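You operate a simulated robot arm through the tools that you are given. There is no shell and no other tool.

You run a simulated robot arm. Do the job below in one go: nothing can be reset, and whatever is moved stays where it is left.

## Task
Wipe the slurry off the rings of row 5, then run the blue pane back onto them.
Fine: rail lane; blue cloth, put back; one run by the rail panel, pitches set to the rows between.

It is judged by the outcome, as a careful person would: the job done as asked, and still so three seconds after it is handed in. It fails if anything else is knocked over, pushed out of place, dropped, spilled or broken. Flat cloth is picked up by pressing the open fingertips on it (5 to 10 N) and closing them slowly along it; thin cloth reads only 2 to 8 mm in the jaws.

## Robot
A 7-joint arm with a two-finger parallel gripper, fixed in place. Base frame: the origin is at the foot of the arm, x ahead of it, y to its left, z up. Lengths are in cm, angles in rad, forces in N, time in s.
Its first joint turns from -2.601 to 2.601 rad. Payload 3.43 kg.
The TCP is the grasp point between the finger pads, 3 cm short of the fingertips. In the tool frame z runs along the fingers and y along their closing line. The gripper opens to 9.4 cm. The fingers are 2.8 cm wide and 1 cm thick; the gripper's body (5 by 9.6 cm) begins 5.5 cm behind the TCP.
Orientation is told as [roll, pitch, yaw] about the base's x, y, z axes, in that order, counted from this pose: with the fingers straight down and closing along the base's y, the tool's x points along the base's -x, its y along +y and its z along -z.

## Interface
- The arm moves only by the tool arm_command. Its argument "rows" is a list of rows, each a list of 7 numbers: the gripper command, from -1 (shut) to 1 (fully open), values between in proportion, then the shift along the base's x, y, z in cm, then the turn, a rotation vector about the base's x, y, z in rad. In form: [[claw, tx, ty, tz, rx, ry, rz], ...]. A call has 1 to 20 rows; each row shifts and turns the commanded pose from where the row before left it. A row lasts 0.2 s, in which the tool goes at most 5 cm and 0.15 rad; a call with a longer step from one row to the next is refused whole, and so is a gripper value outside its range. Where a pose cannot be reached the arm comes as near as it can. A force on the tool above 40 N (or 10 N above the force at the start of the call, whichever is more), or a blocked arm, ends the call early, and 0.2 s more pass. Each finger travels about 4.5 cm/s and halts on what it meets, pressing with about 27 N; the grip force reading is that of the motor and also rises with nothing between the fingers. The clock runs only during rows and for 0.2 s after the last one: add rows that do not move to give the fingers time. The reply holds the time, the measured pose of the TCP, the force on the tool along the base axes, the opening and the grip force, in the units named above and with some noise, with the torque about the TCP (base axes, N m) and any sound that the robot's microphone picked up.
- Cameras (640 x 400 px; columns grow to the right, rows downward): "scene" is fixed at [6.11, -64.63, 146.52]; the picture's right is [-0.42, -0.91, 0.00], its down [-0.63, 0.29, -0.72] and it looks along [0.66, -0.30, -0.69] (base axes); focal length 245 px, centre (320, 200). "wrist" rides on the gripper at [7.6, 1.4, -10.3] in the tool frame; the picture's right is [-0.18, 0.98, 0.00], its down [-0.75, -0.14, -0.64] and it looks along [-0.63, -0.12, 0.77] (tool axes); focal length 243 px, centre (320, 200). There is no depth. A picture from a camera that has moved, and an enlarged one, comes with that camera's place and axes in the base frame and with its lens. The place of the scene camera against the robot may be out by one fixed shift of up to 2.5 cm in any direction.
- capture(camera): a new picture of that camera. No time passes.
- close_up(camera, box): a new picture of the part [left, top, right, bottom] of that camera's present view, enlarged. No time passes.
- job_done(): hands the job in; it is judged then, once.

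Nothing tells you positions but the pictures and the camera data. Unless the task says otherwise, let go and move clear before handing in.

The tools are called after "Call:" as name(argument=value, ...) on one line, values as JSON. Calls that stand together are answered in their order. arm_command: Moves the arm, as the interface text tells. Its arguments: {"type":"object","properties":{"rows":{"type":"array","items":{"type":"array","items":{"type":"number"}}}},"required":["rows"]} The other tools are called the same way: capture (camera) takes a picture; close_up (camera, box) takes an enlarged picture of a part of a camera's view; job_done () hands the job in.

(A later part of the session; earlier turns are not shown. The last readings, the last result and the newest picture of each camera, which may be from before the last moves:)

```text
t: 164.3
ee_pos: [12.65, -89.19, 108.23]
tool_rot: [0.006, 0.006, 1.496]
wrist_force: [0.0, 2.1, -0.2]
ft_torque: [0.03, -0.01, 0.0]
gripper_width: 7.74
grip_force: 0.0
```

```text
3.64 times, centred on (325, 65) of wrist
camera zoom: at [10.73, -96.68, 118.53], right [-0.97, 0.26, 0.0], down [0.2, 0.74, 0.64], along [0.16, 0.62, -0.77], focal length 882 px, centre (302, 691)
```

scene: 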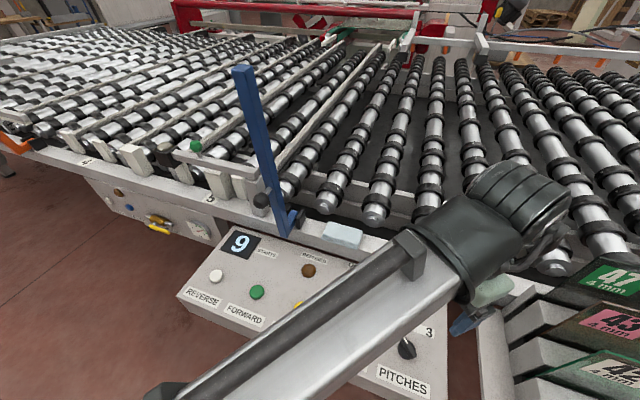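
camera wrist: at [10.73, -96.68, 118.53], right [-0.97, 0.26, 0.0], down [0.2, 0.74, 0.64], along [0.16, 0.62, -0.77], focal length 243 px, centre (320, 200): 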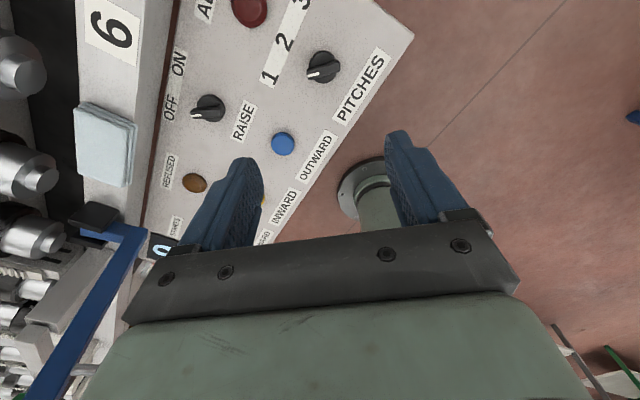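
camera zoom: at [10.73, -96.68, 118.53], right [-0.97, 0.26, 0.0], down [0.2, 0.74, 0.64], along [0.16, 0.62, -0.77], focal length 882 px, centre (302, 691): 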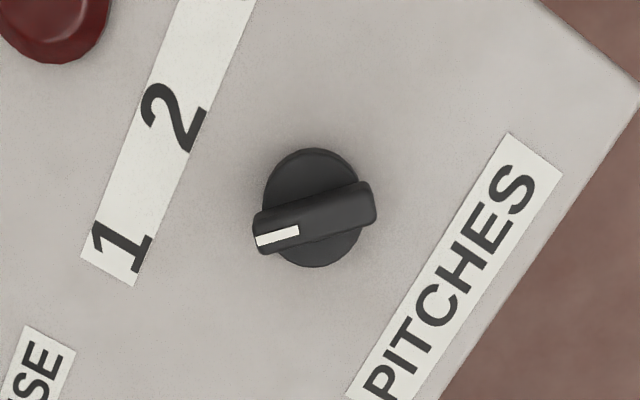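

The knob points at 1 and its fin lies along my closing direction. I'll come down around it.

Call:
arm_command(rows=[[0.65, -0.3, -0.3, -1, -0.003, -0.003, 0], [0.65, -0.2, -0.2, -3, -0.003, -0.003, 0], [0.65, 0, 0, -4, 0, 0, 0], [0.65, 0, 0, -4, 0, 0, 0], [0.65, 0, 0, -3, 0, 0, 0], [0.65, 0, 0, -2, 0, 0, 0], [0.65, 0, 0, 0, 0, 0, 0]])

Call:
capture(camera="wrist")

Call:
close_up(camera="scene", box=[350, 290, 470, 400])

```text
t: 165.9
ee_pos: [12.39, -89.98, 90.97]
tool_rot: [-0.005, 0.011, 1.495]
wrist_force: [0.0, -0.3, -0.2]
ft_torque: [-0.01, 0.0, 0.0]
gripper_width: 7.77
grip_force: 0.1
```

```text
taken
camera wrist: at [10.3, -97.25, 101.43], right [-0.97, 0.26, 0.0], down [0.2, 0.75, 0.63], along [0.17, 0.61, -0.77], focal length 243 px, centre (320, 200)
```

wrist: 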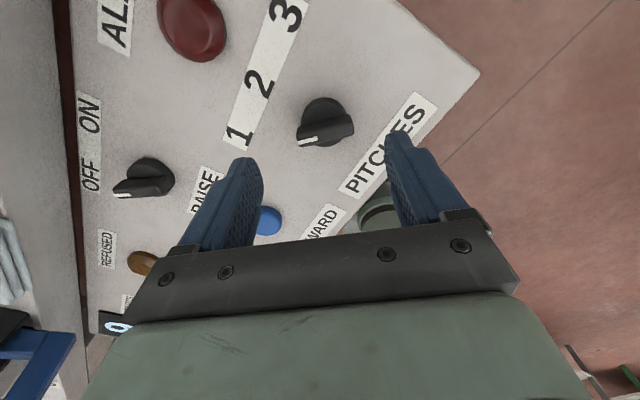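

```text
3.64 times, centred on (410, 345) of scene
camera zoom: at [6.11, -64.63, 146.52], right [-0.42, -0.91, 0.0], down [-0.63, 0.29, -0.72], along [0.66, -0.3, -0.69], focal length 890 px, centre (-7, -327)
```

zoom: 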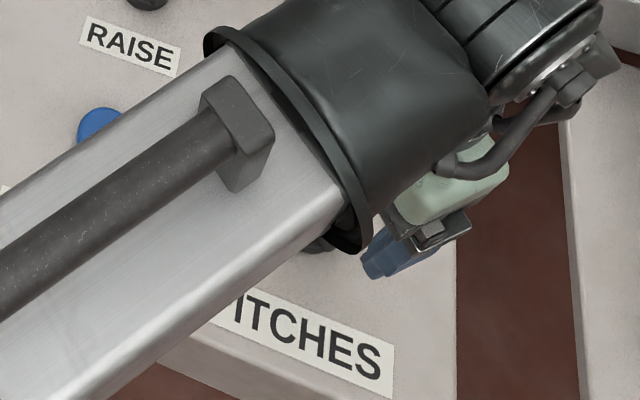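

Call:
arm_command(rows=[[0.65, -0.4, 0.1, -1, 0, -0.005, 0], [0.65, 0, 0, -1.5, 0, -0.005, 0], [0.65, 0, 0, -1.3, 0, 0, 0], [0.65, 0, 0, -0.8, 0, 0, 0], [0.65, 0, 0, 0, 0, 0, 0]])

Call:
capture(camera="wrist")

```text
t: 167.1
ee_pos: [11.76, -89.77, 86.47]
tool_rot: [-0.009, 0.009, 1.493]
wrist_force: [-0.4, -1.2, 0.8]
ft_torque: [-0.03, 0.02, -0.03]
gripper_width: 7.78
grip_force: 0.1
```

```text
taken
camera wrist: at [9.66, -97.11, 96.77], right [-0.97, 0.26, -0.01], down [0.19, 0.75, 0.64], along [0.17, 0.61, -0.77], focal length 243 px, centre (320, 200)
```

wrist: 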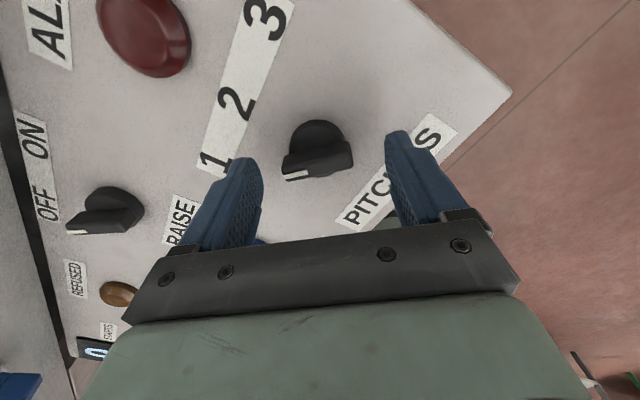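

Call:
arm_command(rows=[[0.65, 0, 0.2, -0.3, 0, 0, 0], [0.65, 0, 0, -0.3, 0, 0, 0], [0.65, 0, 0, 0, 0, 0, 0]])

Call:
close_up(camera="wrist", box=[220, 90, 420, 220])

```text
t: 167.9
ee_pos: [11.81, -89.59, 85.96]
tool_rot: [-0.01, 0.011, 1.497]
wrist_force: [-0.9, -0.3, -0.8]
ft_torque: [0.01, -0.02, -0.01]
gripper_width: 7.76
grip_force: 0.0
```

```text
3.08 times, centred on (320, 155) of wrist
camera zoom: at [9.72, -96.85, 96.24], right [-0.97, 0.26, -0.01], down [0.19, 0.75, 0.64], along [0.17, 0.61, -0.77], focal length 746 px, centre (320, 338)
```

zoom: 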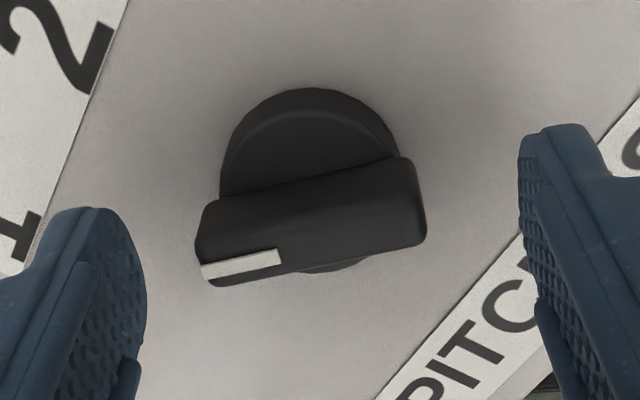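

The fin sits between the fingertips, centred. I'll close onto its ends.

Call:
arm_command(rows=[[0.4, 0, 0, 0, 0, 0, 0], [0.2, 0, 0, 0, 0, 0, 0], [0.1, 0, 0, 0, 0, 0, 0], [0.05, 0, 0, 0, 0, 0, 0], [0, 0, 0, 0, 0, 0, 0], [-0.05, 0, 0, 0, 0, 0, 0], [-0.05, 0, 0, 0, 0, 0, 0]])

Call:
close_up(camera="wrist", box=[220, 90, 420, 220])

```text
t: 169.5
ee_pos: [11.75, -89.43, 85.89]
tool_rot: [-0.012, 0.011, 1.495]
wrist_force: [4.0, -1.6, -0.7]
ft_torque: [-0.02, -0.08, -0.01]
gripper_width: 4.7
grip_force: 2.4
```

```text
3.08 times, centred on (320, 155) of wrist
camera zoom: at [9.75, -96.86, 96.23], right [-0.97, 0.26, -0.01], down [0.19, 0.75, 0.64], along [0.17, 0.61, -0.77], focal length 746 px, centre (320, 338)
```

zoom: 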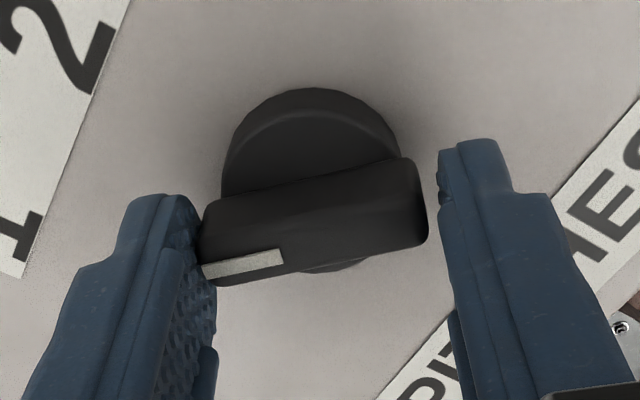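

Call:
arm_command(rows=[[0.0, 0.2, 0, 0, 0, 0, 0], [-0.05, 0, 0, 0, 0, 0, 0], [-0.1, 0, 0, 0, 0, 0, 0], [-0.12, 0, 0, 0, 0, 0, 0], [-0.12, 0, 0, 0, 0, 0, 0]])

Call:
close_up(camera="wrist", box=[220, 90, 420, 220])

```text
t: 170.7
ee_pos: [12.03, -89.66, 86.03]
tool_rot: [-0.01, 0.01, 1.497]
wrist_force: [-7.8, 1.8, -0.6]
ft_torque: [0.22, 0.89, 0.01]
gripper_width: 4.41
grip_force: 45.2
```

```text
3.08 times, centred on (320, 155) of wrist
camera zoom: at [9.89, -96.87, 96.28], right [-0.97, 0.26, -0.01], down [0.19, 0.75, 0.64], along [0.17, 0.61, -0.77], focal length 746 px, centre (320, 338)
```

zoom: 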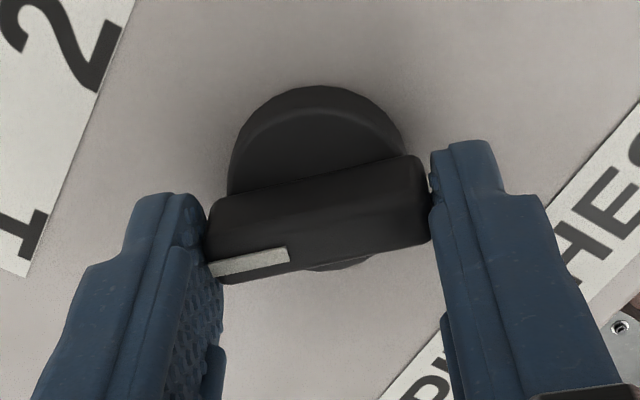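

Both ends are gripped. I'll turn it clockwise in steps and watch the pointer.

Call:
arm_command(rows=[[-0.1, 0.08, 0, 0, 0, 0, -0.05], [-0.1, 0, 0, 0, 0, 0, -0.08], [-0.1, 0, 0, 0, 0, 0, -0.08], [-0.1, 0, 0, 0, 0, 0, -0.08], [-0.1, 0, 0, 0, 0, 0, -0.08], [-0.1, 0, 0, 0, 0, 0, 0]])

Call:
close_up(camera="wrist", box=[200, 20, 420, 220])

```text
t: 172.1
ee_pos: [12.09, -89.64, 85.85]
tool_rot: [-0.01, 0.012, 1.124]
wrist_force: [-13.2, 0.2, -3.4]
ft_torque: [1.32, 0.67, -0.02]
gripper_width: 4.42
grip_force: 44.7
```

```text
2.00 times, centred on (310, 120) of wrist
camera zoom: at [7.43, -95.61, 96.28], right [-0.81, 0.59, -0.01], down [0.45, 0.63, 0.64], along [0.38, 0.51, -0.77], focal length 485 px, centre (340, 360)
```

zoom: 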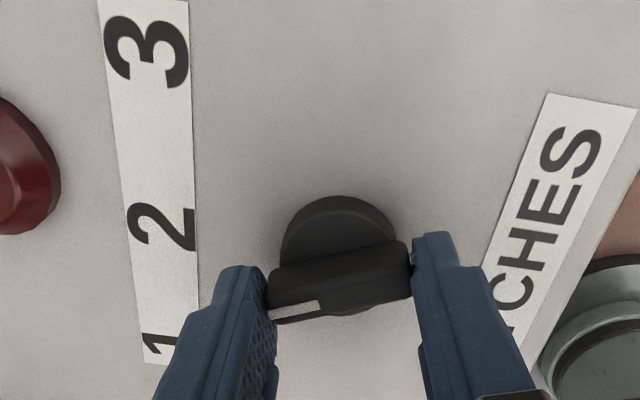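

Call:
arm_command(rows=[[-0.1, -0.08, 0, 0, 0, 0, -0.08], [-0.1, 0, 0, 0, 0, 0, -0.08], [-0.1, 0, 0, 0, 0, 0, -0.08], [-0.1, 0, 0, 0, 0, 0, -0.08], [-0.1, 0, 0, 0, 0, 0, -0.08], [-0.1, 0, 0, 0, 0, 0, -0.08], [-0.1, 0, 0, 0, 0, 0, 0]])

Call:
close_up(camera="wrist", box=[200, 20, 420, 220])

```text
t: 173.7
ee_pos: [12.2, -89.71, 85.9]
tool_rot: [-0.012, 0.009, 0.646]
wrist_force: [8.7, 1.4, 6.6]
ft_torque: [0.45, -0.06, 0.05]
gripper_width: 4.43
grip_force: 45.5
```

```text
2.00 times, centred on (310, 120) of wrist
camera zoom: at [5.2, -92.85, 96.27], right [-0.44, 0.9, -0.01], down [0.69, 0.35, 0.64], along [0.58, 0.27, -0.77], focal length 485 px, centre (340, 360)
```

zoom: 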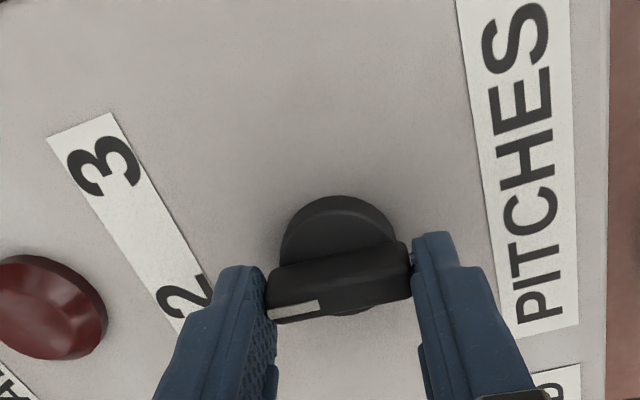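

Call:
arm_command(rows=[[-0.1, 0, 0, 0, 0, 0, -0.08], [-0.1, 0, 0, 0, 0, 0, -0.1], [-0.1, 0, 0, 0, 0, 0, -0.1], [-0.1, 0, 0, 0, 0, 0, -0.1], [-0.1, 0, 0, 0, 0, 0, -0.1], [-0.1, 0, 0, 0, 0, 0, -0.08], [-0.1, 0, 0, 0, 0, 0, 0]])

Call:
close_up(camera="wrist", box=[200, 20, 420, 220])

```text
t: 175.3
ee_pos: [12.19, -89.68, 85.96]
tool_rot: [-0.016, 0.008, 0.086]
wrist_force: [19.0, -24.9, 7.5]
ft_torque: [0.21, -0.26, 0.0]
gripper_width: 4.36
grip_force: 45.4
```

```text
2.00 times, centred on (310, 120) of wrist
camera zoom: at [4.45, -88.74, 96.26], right [0.1, 0.99, -0.02], down [0.77, -0.07, 0.64], along [0.63, -0.08, -0.77], focal length 485 px, centre (340, 360)
```

zoom: 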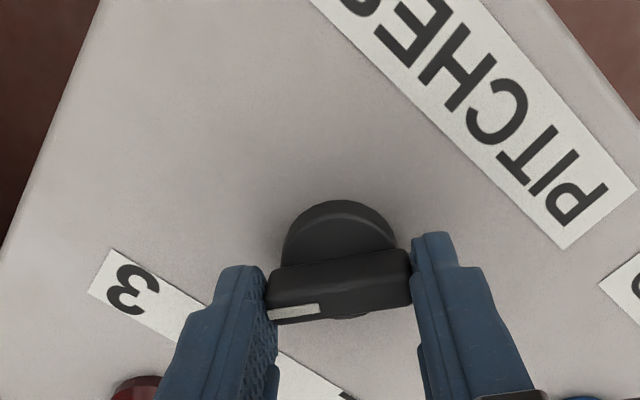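

Call:
arm_command(rows=[[-0.1, -0.1, 0.15, 0, 0, 0, -0.06], [-0.1, 0, 0, 0, 0, 0, -0.06], [-0.1, 0, 0, 0, 0, 0, -0.05], [-0.1, 0, 0, 0, 0, 0, 0]])

Call:
close_up(camera="wrist", box=[200, 20, 420, 220])

```text
t: 175.8
ee_pos: [12.15, -89.77, 85.86]
tool_rot: [-0.021, 0.007, 0.004]
wrist_force: [4.0, -2.8, -5.0]
ft_torque: [0.6, 0.83, 0.02]
gripper_width: 4.35
grip_force: 44.7
stopped in row 2: the force on the tool passed its limit at 42 N (the readings are from after the stop); the commanded pose is now the measured one
```

```text
2.00 times, centred on (310, 120) of wrist
camera zoom: at [4.52, -88.08, 96.23], right [0.18, 0.98, -0.02], down [0.76, -0.13, 0.64], along [0.63, -0.13, -0.77], focal length 485 px, centre (340, 360)
```

zoom: 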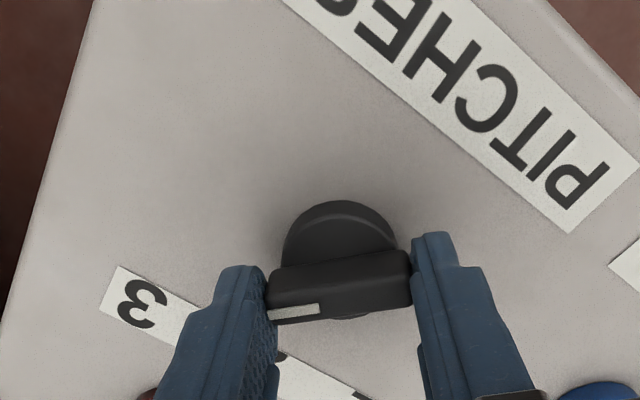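

Call:
arm_command(rows=[[-0.09, 0, 0, 0, 0, 0, -0.03], [-0.09, 0, 0, 0, 0, 0, -0.03], [-0.09, 0, 0, 0, 0, 0, 0]])

Call:
close_up(camera="wrist", box=[200, 20, 420, 220])

```text
t: 176.6
ee_pos: [12.09, -89.66, 86.06]
tool_rot: [-0.02, 0.006, -0.057]
wrist_force: [1.0, -3.3, 3.1]
ft_torque: [0.73, 0.08, 1.16]
gripper_width: 4.38
grip_force: 44.9
```

```text
2.00 times, centred on (310, 120) of wrist
camera zoom: at [4.63, -87.63, 96.29], right [0.24, 0.97, -0.02], down [0.75, -0.17, 0.64], along [0.62, -0.17, -0.77], focal length 485 px, centre (340, 360)
```

zoom: 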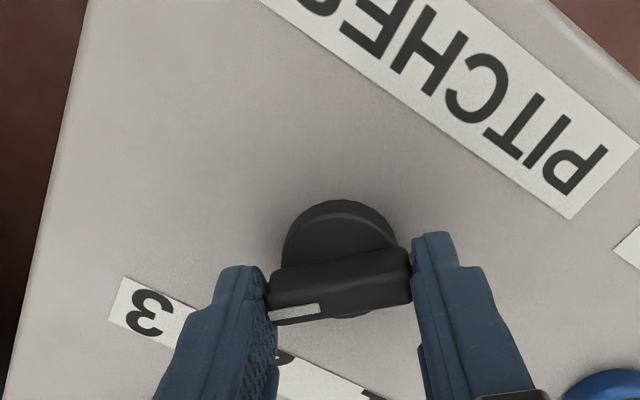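

The torque rise shows the knob is at its end stop, pointing at 3. I'll ease off, release, and lift to confirm.

Call:
arm_command(rows=[[-0.05, 0, 0, 0, 0, 0, 0.04], [0.1, 0, 0, 0, 0, 0, 0], [0.3, 0, 0, 0, 0, 0, 0], [0.5, 0, 0, 0, 0, 0, 0], [0.5, 0, 0, 1, 0, 0, 0], [0.5, 0, 0, 3, 0, 0, 0], [0.5, 0, 0, 4, 0, 0, 0], [0.5, 0, 0, 4, 0, 0, 0], [0.5, 0, 0, 3, 0, 0, 0], [0.5, 0, 0, 0, 0, 0, 0]])

Call:
capture(camera="wrist")

Call:
close_up(camera="wrist", box=[240, 40, 400, 160])

```text
t: 178.8
ee_pos: [12.04, -90.0, 100.83]
tool_rot: [-0.02, 0.007, -0.017]
wrist_force: [-0.2, 0.5, -0.4]
ft_torque: [0.01, 0.0, 0.03]
gripper_width: 7.02
grip_force: 0.0
```

```text
taken
camera wrist: at [4.4, -88.21, 111.2], right [0.2, 0.98, -0.02], down [0.76, -0.14, 0.64], along [0.62, -0.14, -0.77], focal length 243 px, centre (320, 200)
```

wrist: 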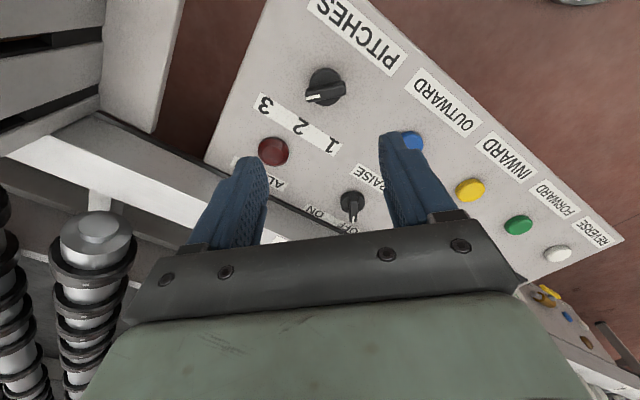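

```text
3.33 times, centred on (320, 100) of wrist
camera zoom: at [4.4, -88.21, 111.2], right [0.2, 0.98, -0.02], down [0.76, -0.14, 0.64], along [0.62, -0.14, -0.77], focal length 809 px, centre (320, 533)
```

zoom: 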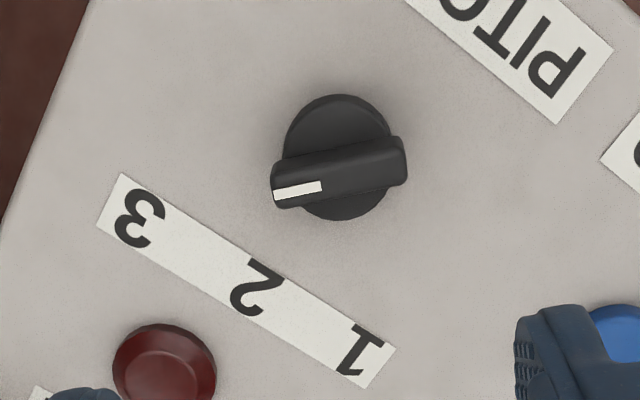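

PITCHES now points at 3, with no lamps lit and RAISE still OFF. Going from row 8 back to row 5 is the decreasing-number direction, i.e. REVERSE (the white button). I'll retract and swing inside the lever toward it.

Call:
arm_command(rows=[[0.2, 0, 1.5, 0, 0.01, 0, 0.03], [-0.2, 0, 3, 0, 0.01, 0, 0.07], [-0.6, 0, 3, 0, 0, 0, 0.08], [-1, 0, 3, 0, 0, 0, 0.08], [-1, 0, 3, 0, 0, 0, 0.08], [-1, 0, 3, 0, 0, 0, 0.08], [-1, 0.5, 3, 0, 0, 0, 0.08], [-1, 1.5, 2.5, 0, 0, 0, 0.08], [-1, 2.5, 1.5, 0, 0, 0, 0.08], [-1, 3, 0.8, 0, 0, 0, 0.08], [-1, 3, 0.8, 0, 0, 0, 0.06], [-1, 3, 0.8, 0, 0, 0, 0], [-1, 3, 0.8, 0, 0, 0, 0], [-1, 1.5, 0.5, 0, 0, 0, 0], [-1, 0, 0, 0, 0, 0, 0]])

Call:
capture(camera="wrist")

Call:
capture(camera="scene")

```text
t: 182.0
ee_pos: [29.96, -62.59, 101.0]
tool_rot: [0.001, 0.009, 0.782]
wrist_force: [0.8, 0.9, 0.4]
ft_torque: [-0.02, 0.02, -0.04]
gripper_width: 0.0
grip_force: 27.1
```

```text
taken
camera wrist: at [23.51, -66.83, 111.23], right [-0.56, 0.83, 0.0], down [0.64, 0.43, 0.64], along [0.53, 0.36, -0.77], focal length 243 px, centre (320, 200)
```

wrist: 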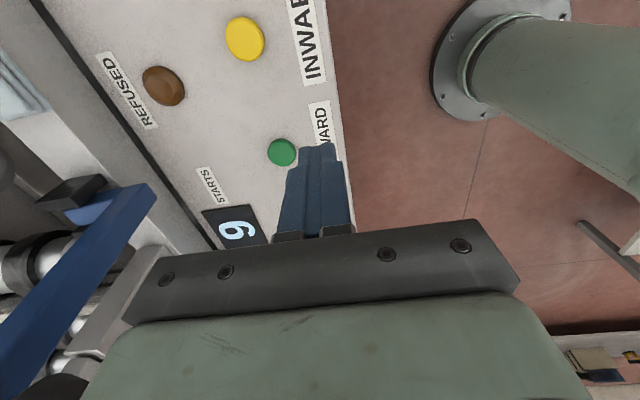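

```text
taken
```

scene: 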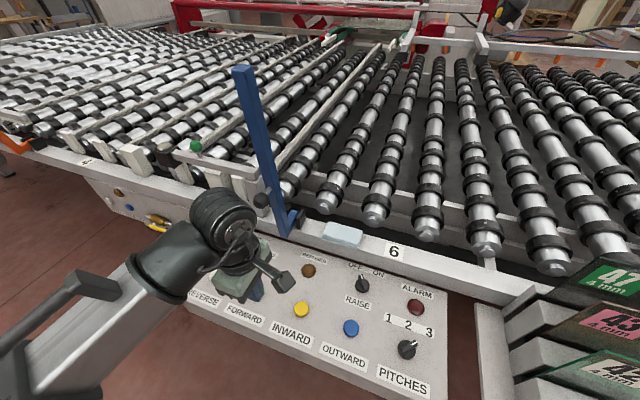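

Call:
arm_command(rows=[[-1, 1.2, 0.7, 0, 0, 0, 0], [-1, 2.4, 1.4, 0, 0, 0, 0], [-1, 2.4, 1.4, 0, 0, 0, 0], [-1, 2.4, 1.4, 0, 0, 0, 0], [-1, 2.4, 1.4, 0, 0, 0, 0], [-1, 2.4, 1.4, 0, 0, 0, 0], [-1, 2.4, 1.2, 0, 0, 0, 0], [-1, 1.2, 0.6, 0, 0, 0, 0], [-1, 0, 0, 0, 0, 0, 0]])

Call:
capture(camera="wrist")

Call:
close_up(camera="scene", box=[160, 200, 300, 330])

```text
t: 184.0
ee_pos: [46.97, -52.84, 100.97]
tool_rot: [0.0, 0.007, 0.782]
wrist_force: [0.0, 0.5, -0.3]
ft_torque: [0.02, 0.02, 0.0]
gripper_width: 0.0
grip_force: 27.1
```

```text
taken
camera wrist: at [40.6, -57.02, 111.39], right [-0.56, 0.83, 0.0], down [0.64, 0.43, 0.64], along [0.53, 0.36, -0.77], focal length 243 px, centre (320, 200)
```

wrist: 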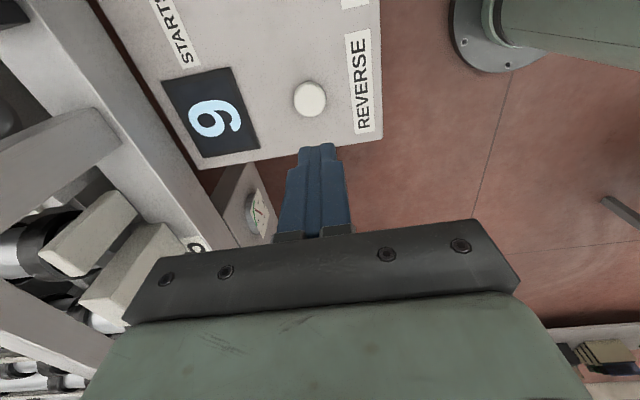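

```text
3.08 times, centred on (230, 265) of scene
camera zoom: at [6.11, -64.63, 146.52], right [-0.42, -0.91, 0.0], down [-0.63, 0.29, -0.72], along [0.66, -0.3, -0.69], focal length 753 px, centre (597, 0)
```

zoom: 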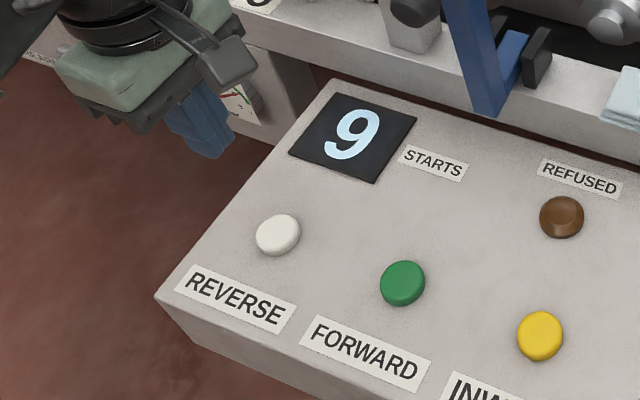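

The white REVERSE button is just below me at about (48.1, -53.2). I'll line up over it with closed fingertips and descend close.

Call:
arm_command(rows=[[-1, 0.6, -0.2, -1, 0, -0.005, 0], [-1, 0.55, -0.15, -3, 0, 0, 0], [-1, 0, 0, -3, 0, 0, 0], [-1, 0, 0, -2.5, 0, 0, 0], [-1, 0, 0, -1.5, 0, 0, 0], [-1, 0, 0, -0.7, 0, 0, 0], [-1, 0, 0, 0, 0, 0, 0]])

Call:
capture(camera="wrist")

Call:
close_up(camera="scene", box=[160, 200, 300, 330])

```text
t: 185.6
ee_pos: [48.1, -53.4, 89.41]
tool_rot: [-0.004, 0.003, 0.78]
wrist_force: [0.0, -0.3, 0.3]
ft_torque: [-0.02, 0.0, -0.04]
gripper_width: 0.0
grip_force: 27.2
```

```text
taken
camera wrist: at [41.59, -57.58, 99.74], right [-0.56, 0.83, 0.0], down [0.63, 0.43, 0.64], along [0.53, 0.36, -0.77], focal length 243 px, centre (320, 200)
```

wrist: 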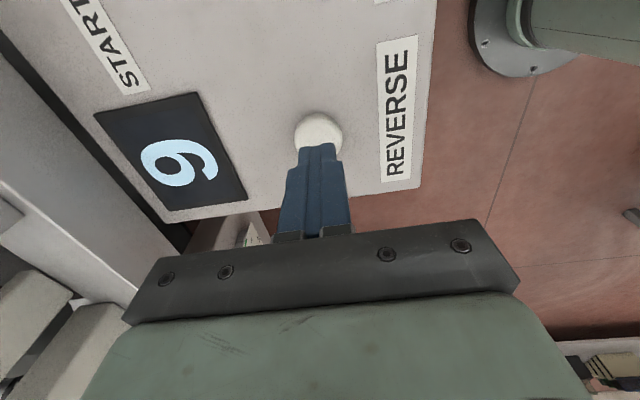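

```text
3.08 times, centred on (230, 265) of scene
camera zoom: at [6.11, -64.63, 146.52], right [-0.42, -0.91, 0.0], down [-0.63, 0.29, -0.72], along [0.66, -0.3, -0.69], focal length 753 px, centre (597, 0)
```

zoom: 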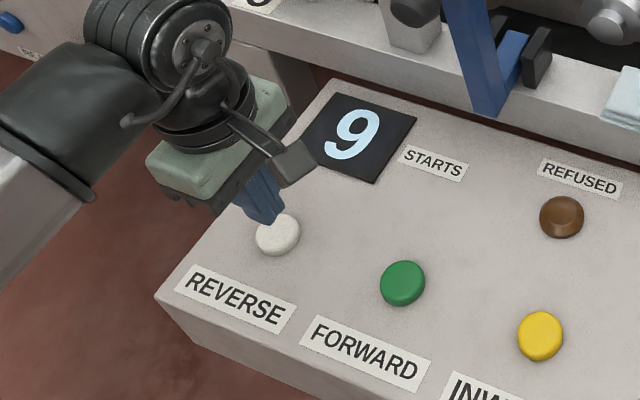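

Call:
arm_command(rows=[[-1, -0.6, -0.55, 0, 0, 0, 0], [-1, 0, 0, -0.8, 0, 0, 0], [-1, 0, 0, -0.5, 0, 0, 0], [-1, 0, 0, 0, 0, 0, 0]])

Call:
close_up(camera="wrist", box=[240, 70, 400, 200])

Call:
close_up(camera="scene", box=[180, 230, 260, 300])

```text
t: 186.6
ee_pos: [47.34, -53.9, 87.94]
tool_rot: [-0.005, 0.003, 0.783]
wrist_force: [0.4, -0.2, -0.4]
ft_torque: [0.03, -0.01, -0.02]
gripper_width: 0.0
grip_force: 26.4
```

```text
3.08 times, centred on (320, 135) of wrist
camera zoom: at [40.88, -58.16, 98.36], right [-0.56, 0.83, 0.0], down [0.63, 0.43, 0.64], along [0.53, 0.36, -0.77], focal length 746 px, centre (320, 400)
```

zoom: 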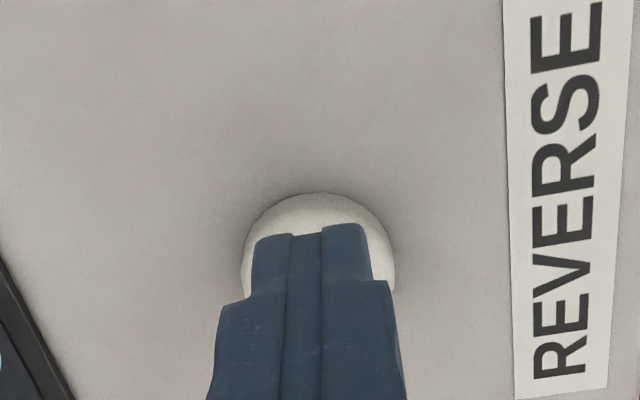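

```text
5.71 times, centred on (220, 265) of scene
camera zoom: at [6.11, -64.63, 146.52], right [-0.42, -0.91, 0.0], down [-0.63, 0.29, -0.72], along [0.66, -0.3, -0.69], focal length 1399 px, centre (891, -171)
```

zoom: 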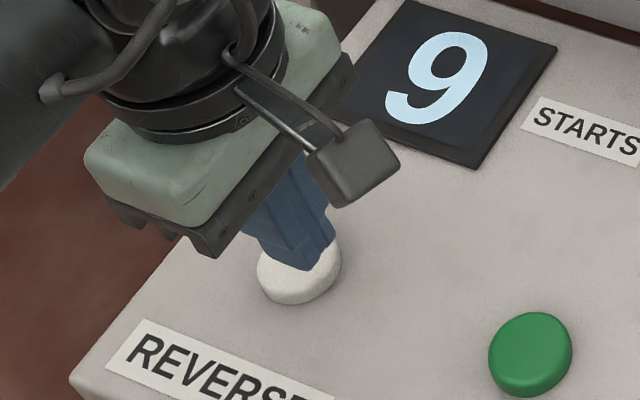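

The fingertips are centred on REVERSE. PITCHES is at 3, RAISE is OFF, the lane is clear and my arm is outside it, so I'll press once.

Call:
arm_command(rows=[[-1, 0, 0, -0.4, 0, 0, 0], [-1, 0, 0, -0.3, 0, 0, 0], [-1, 0, 0, -0.2, 0, 0, 0]])

```text
t: 187.4
ee_pos: [47.24, -53.98, 87.23]
tool_rot: [-0.003, 0.003, 0.782]
wrist_force: [0.7, 0.2, 1.0]
ft_torque: [0.01, -0.01, 0.0]
gripper_width: 0.01
grip_force: 27.2
```

Call:
arm_command(rows=[[-1, 0, 0, -0.2, 0, 0, 0], [-1, 0, 0, -0.15, 0, 0, 0]])

Call:
close_up(camera="scene", box=[180, 220, 330, 310])

```text
t: 188.0
ee_pos: [47.4, -53.97, 86.62]
tool_rot: [-0.004, 0.004, 0.782]
wrist_force: [0.1, 0.3, 0.2]
ft_torque: [-0.01, 0.02, 0.0]
gripper_width: 0.0
grip_force: 27.6
```

```text
4.27 times, centred on (255, 265) of scene
camera zoom: at [6.11, -64.63, 146.52], right [-0.42, -0.91, 0.0], down [-0.63, 0.29, -0.72], along [0.66, -0.3, -0.69], focal length 1045 px, centre (597, -77)
```

zoom: 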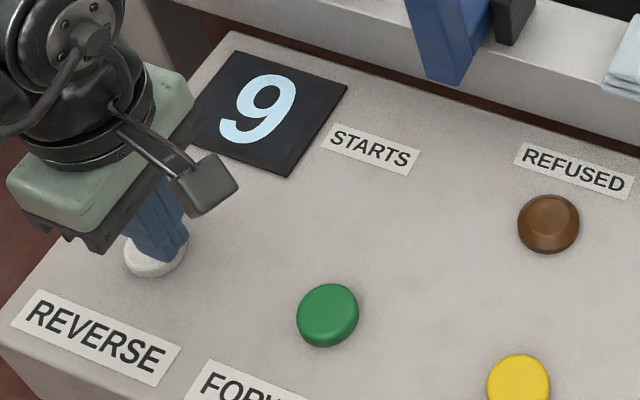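

Call:
arm_command(rows=[[-1, 0, 0, -0.15, 0, 0, 0], [-1, 0, 0, -0.15, 0, 0, 0]])

```text
t: 188.6
ee_pos: [47.5, -54.0, 86.45]
tool_rot: [-0.003, 0.003, 0.783]
wrist_force: [-1.2, 0.2, -0.3]
ft_torque: [-0.01, 0.0, 0.01]
gripper_width: 0.0
grip_force: 26.9
```

Call:
arm_command(rows=[[-1, 0, 0, -0.15, 0, 0, 0], [-1, 0, 0, -0.15, 0, 0, 0]])

```text
t: 189.2
ee_pos: [47.41, -53.87, 86.05]
tool_rot: [-0.004, 0.004, 0.783]
wrist_force: [-0.6, 0.2, 0.1]
ft_torque: [0.0, 0.0, 0.02]
gripper_width: 0.01
grip_force: 26.9
```

Call:
arm_command(rows=[[-1, 0, 0, -0.15, 0, 0, 0], [-1, 0, 0, -0.15, 0, 0, 0]])

Call:
close_up(camera="wrist", box=[240, 70, 400, 200])

```text
t: 189.8
ee_pos: [47.4, -53.92, 85.73]
tool_rot: [-0.004, 0.004, 0.782]
wrist_force: [0.1, -0.5, 0.2]
ft_torque: [-0.05, -0.01, 0.01]
gripper_width: 0.0
grip_force: 26.8
```

```text
3.08 times, centred on (320, 135) of wrist
camera zoom: at [40.95, -58.15, 96.14], right [-0.56, 0.83, 0.0], down [0.63, 0.43, 0.64], along [0.53, 0.36, -0.77], focal length 746 px, centre (320, 400)
```

zoom: 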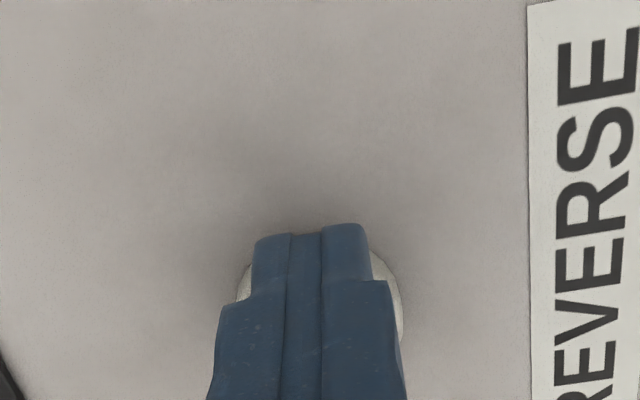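

Call:
arm_command(rows=[[-1, 0.4, 0.4, 0, 0, 0, 0], [-1, 0, 0, -0.15, 0, 0, 0], [-1, 0, 0, 0, 0, 0, 0]])

Call:
close_up(camera="wrist", box=[240, 70, 400, 200])

Call:
close_up(camera="scene", box=[180, 220, 330, 310])

```text
t: 190.6
ee_pos: [47.95, -53.49, 85.69]
tool_rot: [-0.003, 0.004, 0.781]
wrist_force: [0.2, 0.2, 0.5]
ft_torque: [-0.02, 0.0, -0.02]
gripper_width: 0.02
grip_force: 27.0
```

```text
3.08 times, centred on (320, 135) of wrist
camera zoom: at [41.38, -57.76, 96.01], right [-0.56, 0.83, 0.0], down [0.63, 0.43, 0.64], along [0.53, 0.36, -0.77], focal length 746 px, centre (320, 400)
```

zoom: 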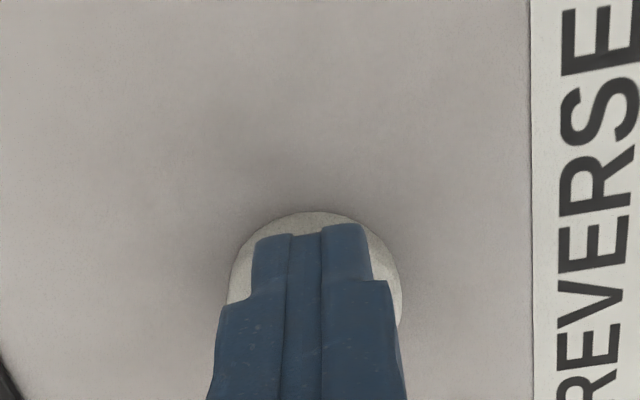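

```text
4.27 times, centred on (255, 265) of scene
camera zoom: at [6.11, -64.63, 146.52], right [-0.42, -0.91, 0.0], down [-0.63, 0.29, -0.72], along [0.66, -0.3, -0.69], focal length 1045 px, centre (597, -77)
```

zoom: 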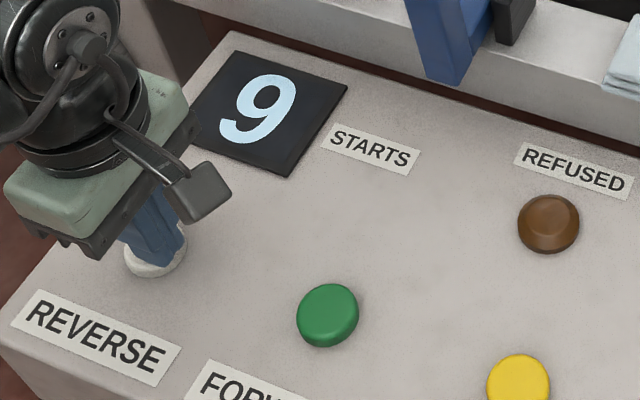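

Call:
arm_command(rows=[[-1, 0, 0, -0.15, 0, 0, 0], [-1, 0, 0, -0.15, 0, 0, 0]])

```text
t: 191.2
ee_pos: [47.64, -53.53, 85.35]
tool_rot: [-0.003, 0.003, 0.782]
wrist_force: [1.5, 0.6, 4.2]
ft_torque: [0.02, -0.09, 0.02]
gripper_width: 0.0
grip_force: 27.2
heard: click
```

A click was heard at 4 N. I'll lift off the button right away and watch the counter and the pane.

Call:
arm_command(rows=[[-1, 0, 0, 0.5, 0, 0, 0], [-1, 0, 0, 1.5, 0, 0, 0], [-1, 0, 0, 3, 0, 0, 0]])

Call:
capture(camera="scene")

Call:
close_up(camera="scene", box=[180, 220, 460, 400])

```text
t: 192.0
ee_pos: [47.69, -53.34, 90.29]
tool_rot: [-0.004, 0.004, 0.782]
wrist_force: [-0.2, -0.7, 0.8]
ft_torque: [0.02, 0.01, -0.03]
gripper_width: 0.0
grip_force: 26.6
```

```text
taken
```

scene: 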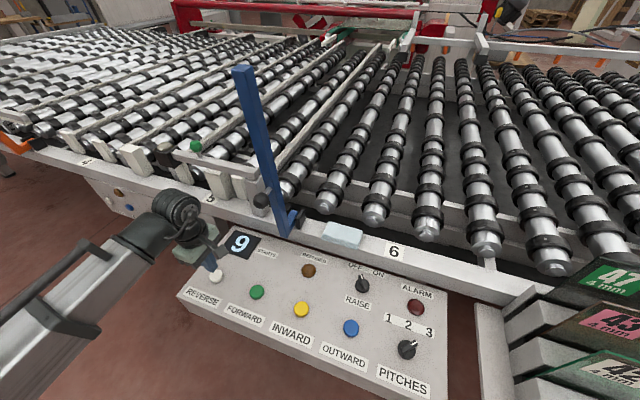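

```text
2.22 times, centred on (320, 310) of scene
camera zoom: at [6.11, -64.63, 146.52], right [-0.42, -0.91, 0.0], down [-0.63, 0.29, -0.72], along [0.66, -0.3, -0.69], focal length 544 px, centre (320, -44)
```

zoom: 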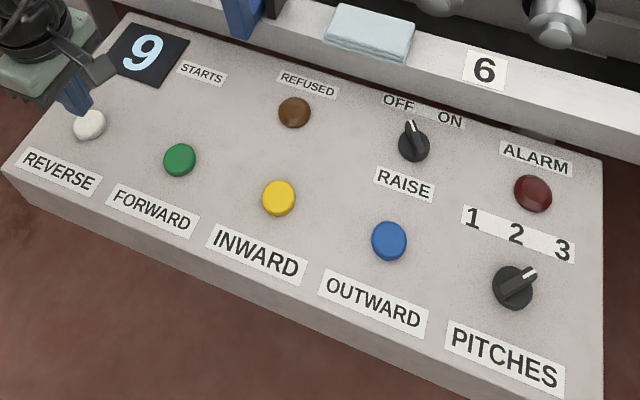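

Call:
arm_command(rows=[[-1, 0, 0, 0, 0, 0, 0], [-1, 0, 0, 0, 0, 0, 0], [-1, 0, 0, 0, 0, 0, 0], [-1, 0, 0, 0, 0, 0, 0], [-1, 0, 0, 0, 0, 0, 0]])

Call:
capture(camera="scene")

Call:
close_up(camera="scene", box=[480, 120, 640, 260])

```text
t: 193.2
ee_pos: [47.68, -53.33, 90.31]
tool_rot: [-0.004, 0.003, 0.782]
wrist_force: [-0.3, 1.2, -1.3]
ft_torque: [-0.01, 0.0, 0.03]
gripper_width: 0.0
grip_force: 27.0
```

```text
taken
```

scene: 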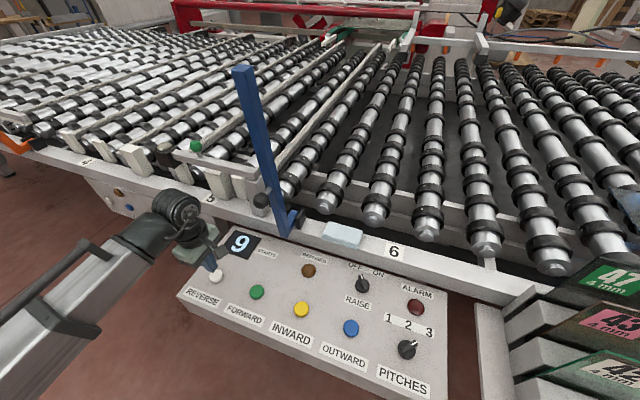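

```text
2.86 times, centred on (560, 190) of scene
camera zoom: at [6.11, -64.63, 146.52], right [-0.42, -0.91, 0.0], down [-0.63, 0.29, -0.72], along [0.66, -0.3, -0.69], focal length 700 px, centre (-366, 229)
```

zoom: 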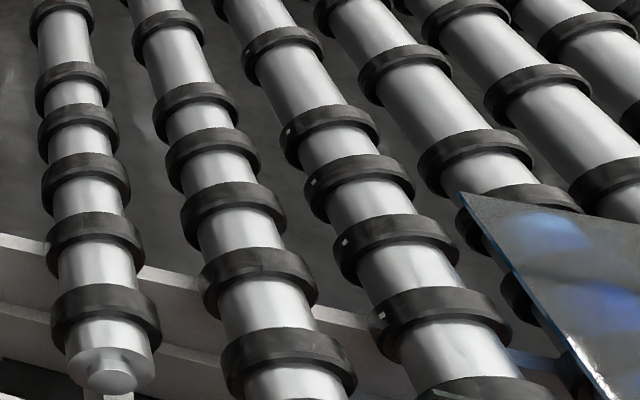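

The pane has entered the scene view from the right, travelling toward row 5. I'll wait and watch it arrive.

Call:
arm_command(rows=[[-1, 0, 0, 0, 0, 0, 0], [-1, 0, 0, 0, 0, 0, 0], [-1, 0, 0, 0, 0, 0, 0], [-1, 0, 0, 0, 0, 0, 0], [-1, 0, 0, 0, 0, 0, 0], [-1, 0, 0, 0, 0, 0, 0], [-1, 0, 0, 0, 0, 0, 0], [-1, 0, 0, 0, 0, 0, 0], [-1, 0, 0, 0, 0, 0, 0], [-1, 0, 0, 0, 0, 0, 0]])

Call:
capture(camera="scene")

```text
t: 195.4
ee_pos: [47.69, -53.56, 90.23]
tool_rot: [-0.003, 0.005, 0.782]
wrist_force: [0.4, 0.9, 0.1]
ft_torque: [-0.03, 0.0, 0.04]
gripper_width: 0.01
grip_force: 27.1
```

```text
taken
```

scene: 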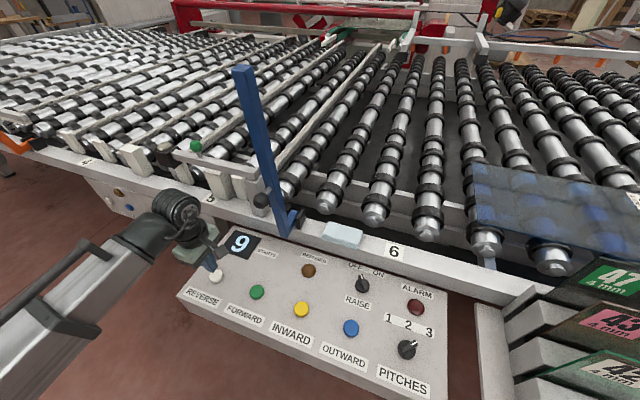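

Call:
arm_command(rows=[[-1, 0, 0, 0, 0, 0, 0], [-1, 0, 0, 0, 0, 0, 0], [-1, 0, 0, 0, 0, 0, 0], [-1, 0, 0, 0, 0, 0, 0], [-1, 0, 0, 0, 0, 0, 0], [-1, 0, 0, 0, 0, 0, 0], [-1, 0, 0, 0, 0, 0, 0], [-1, 0, 0, 0, 0, 0, 0], [-1, 0, 0, 0, 0, 0, 0], [-1, 0, 0, 0, 0, 0, 0], [-1, 0, 0, 0, 0, 0, 0], [-1, 0, 0, 0, 0, 0, 0], [-1, 0, 0, 0, 0, 0, 0], [-1, 0, 0, 0, 0, 0, 0], [-1, 0, 0, 0, 0, 0, 0], [-1, 0, 0, 0, 0, 0, 0], [-1, 0, 0, 0, 0, 0, 0], [-1, 0, 0, 0, 0, 0, 0], [-1, 0, 0, 0, 0, 0, 0], [-1, 0, 0, 0, 0, 0, 0]])

Call:
capture(camera="scene")

```text
t: 199.6
ee_pos: [47.58, -53.46, 90.28]
tool_rot: [-0.003, 0.004, 0.781]
wrist_force: [0.1, 0.1, -0.4]
ft_torque: [0.01, 0.01, -0.01]
gripper_width: 0.0
grip_force: 26.5
```

```text
taken
```

scene: 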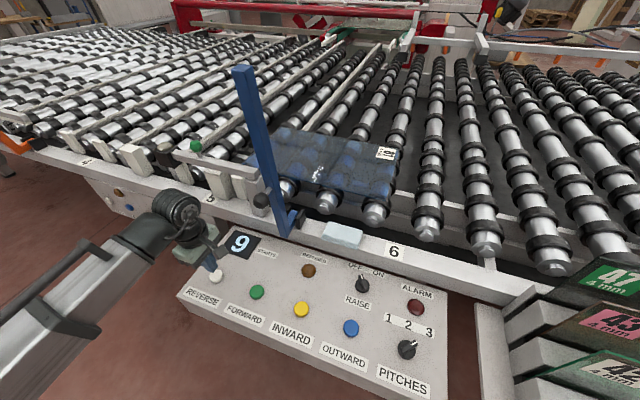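

Call:
arm_command(rows=[[-1, 0, 0, 0, 0, 0, 0], [-1, 0, 0, 0, 0, 0, 0], [-1, 0, 0, 0, 0, 0, 0], [-1, 0, 0, 0, 0, 0, 0], [-1, 0, 0, 0, 0, 0, 0], [-1, 0, 0, 0, 0, 0, 0], [-1, 0, 0, 0, 0, 0, 0], [-1, 0, 0, 0, 0, 0, 0], [-1, 0, 0, 0, 0, 0, 0], [-1, 0, 0, 0, 0, 0, 0], [-1, 0, 0, 0, 0, 0, 0], [-1, 0, 0, 0, 0, 0, 0], [-1, 0, 0, 0, 0, 0, 0], [-1, 0, 0, 0, 0, 0, 0], [-1, 0, 0, 0, 0, 0, 0]])

Call:
capture(camera="scene")

```text
t: 202.8
ee_pos: [47.73, -53.42, 90.23]
tool_rot: [-0.004, 0.002, 0.783]
wrist_force: [-0.5, 0.4, -0.4]
ft_torque: [-0.01, 0.0, 0.0]
gripper_width: 0.0
grip_force: 27.4
```

```text
taken
```

scene: 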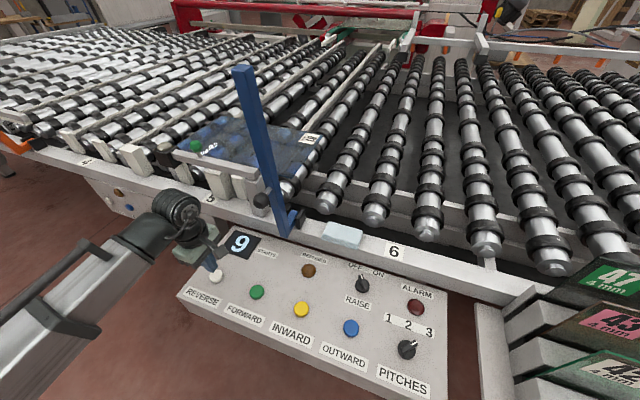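

Call:
arm_command(rows=[[-1, 0, 0, 0, 0, 0, 0], [-1, 0, 0, 0, 0, 0, 0], [-1, 0, 0, 0, 0, 0, 0], [-1, 0, 0, 0, 0, 0, 0], [-1, 0, 0, 0, 0, 0, 0], [-1, 0, 0, 0, 0, 0, 0], [-1, 0, 0, 0, 0, 0, 0], [-1, 0, 0, 0, 0, 0, 0], [-1, 0, 0, 0, 0, 0, 0], [-1, 0, 0, 0, 0, 0, 0]])

Call:
capture(camera="scene")

Call:
close_up(camera="scene", box=[150, 90, 350, 230])

Call:
close_up(camera="scene", box=[180, 210, 460, 400])

```text
t: 205.0
ee_pos: [47.72, -53.39, 90.36]
tool_rot: [-0.004, 0.003, 0.782]
wrist_force: [0.9, 0.2, -0.5]
ft_torque: [0.03, -0.06, -0.01]
gripper_width: 0.0
grip_force: 26.8
```

```text
taken
```

scene: 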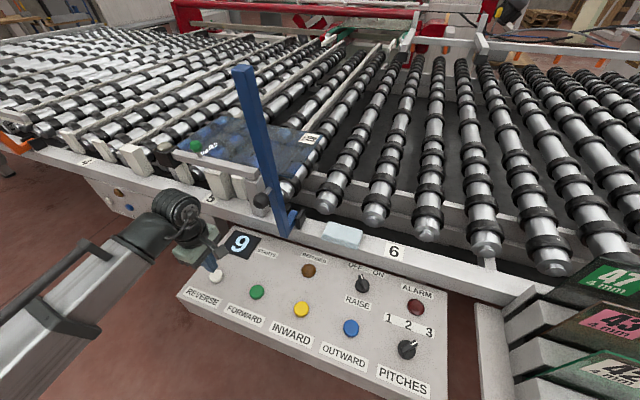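

```text
2.86 times, centred on (250, 160) of scene
camera zoom: at [6.11, -64.63, 146.52], right [-0.42, -0.91, 0.0], down [-0.63, 0.29, -0.72], along [0.66, -0.3, -0.69], focal length 700 px, centre (520, 314)
```

zoom: 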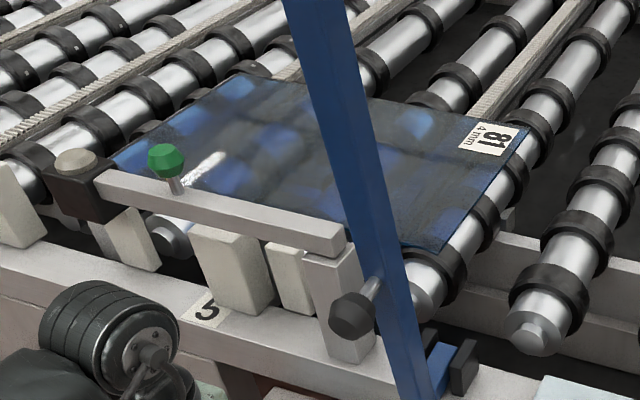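

```text
2.11 times, centred on (320, 305) of scene
camera zoom: at [6.11, -64.63, 146.52], right [-0.42, -0.91, 0.0], down [-0.63, 0.29, -0.72], along [0.66, -0.3, -0.69], focal length 515 px, centre (320, -21)
```

zoom: 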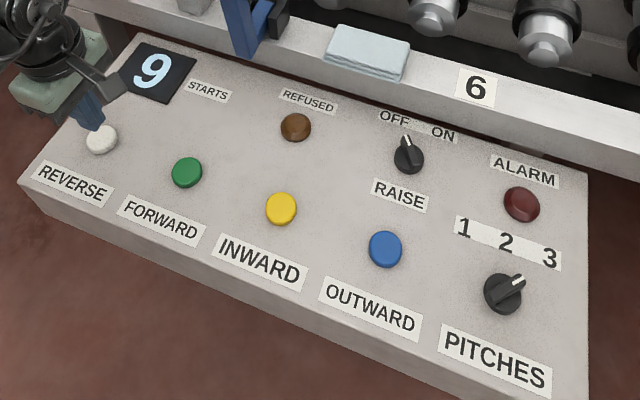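

Call:
close_up(camera="scene", box=[215, 220, 285, 265])

Call:
close_up(camera="scene", box=[160, 110, 260, 190])

Call:
close_up(camera="scene", box=[80, 150, 240, 250])

```text
8.89 times, centred on (250, 242) of scene
camera zoom: at [6.11, -64.63, 146.52], right [-0.42, -0.91, 0.0], down [-0.63, 0.29, -0.72], along [0.66, -0.3, -0.69], focal length 2176 px, centre (942, -178)
```

zoom: 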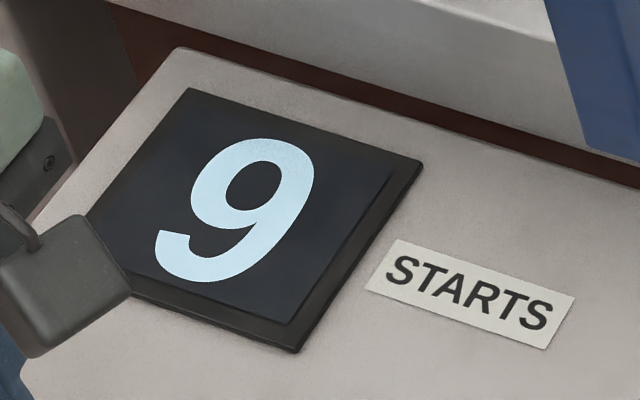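

```text
5.00 times, centred on (210, 150) of scene
camera zoom: at [6.11, -64.63, 146.52], right [-0.42, -0.91, 0.0], down [-0.63, 0.29, -0.72], along [0.66, -0.3, -0.69], focal length 1224 px, centre (870, 450)
```

zoom: 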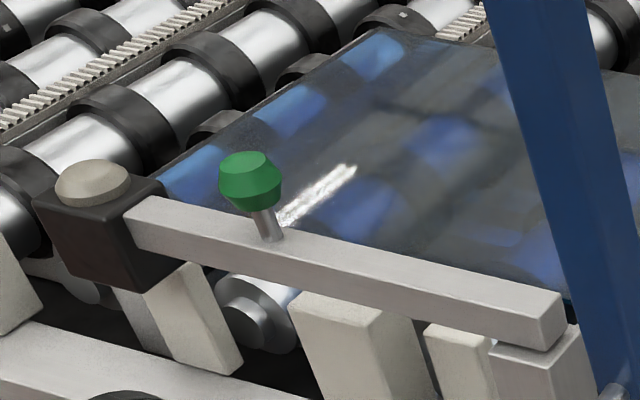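

```text
4.00 times, centred on (160, 200) of scene
camera zoom: at [6.11, -64.63, 146.52], right [-0.42, -0.91, 0.0], down [-0.63, 0.29, -0.72], along [0.66, -0.3, -0.69], focal length 979 px, centre (960, 200)
```

zoom: 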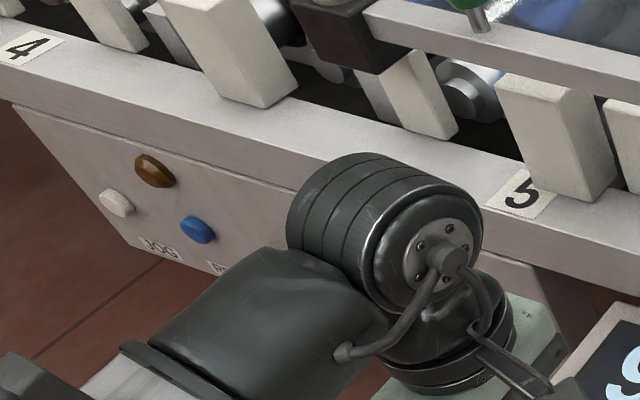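

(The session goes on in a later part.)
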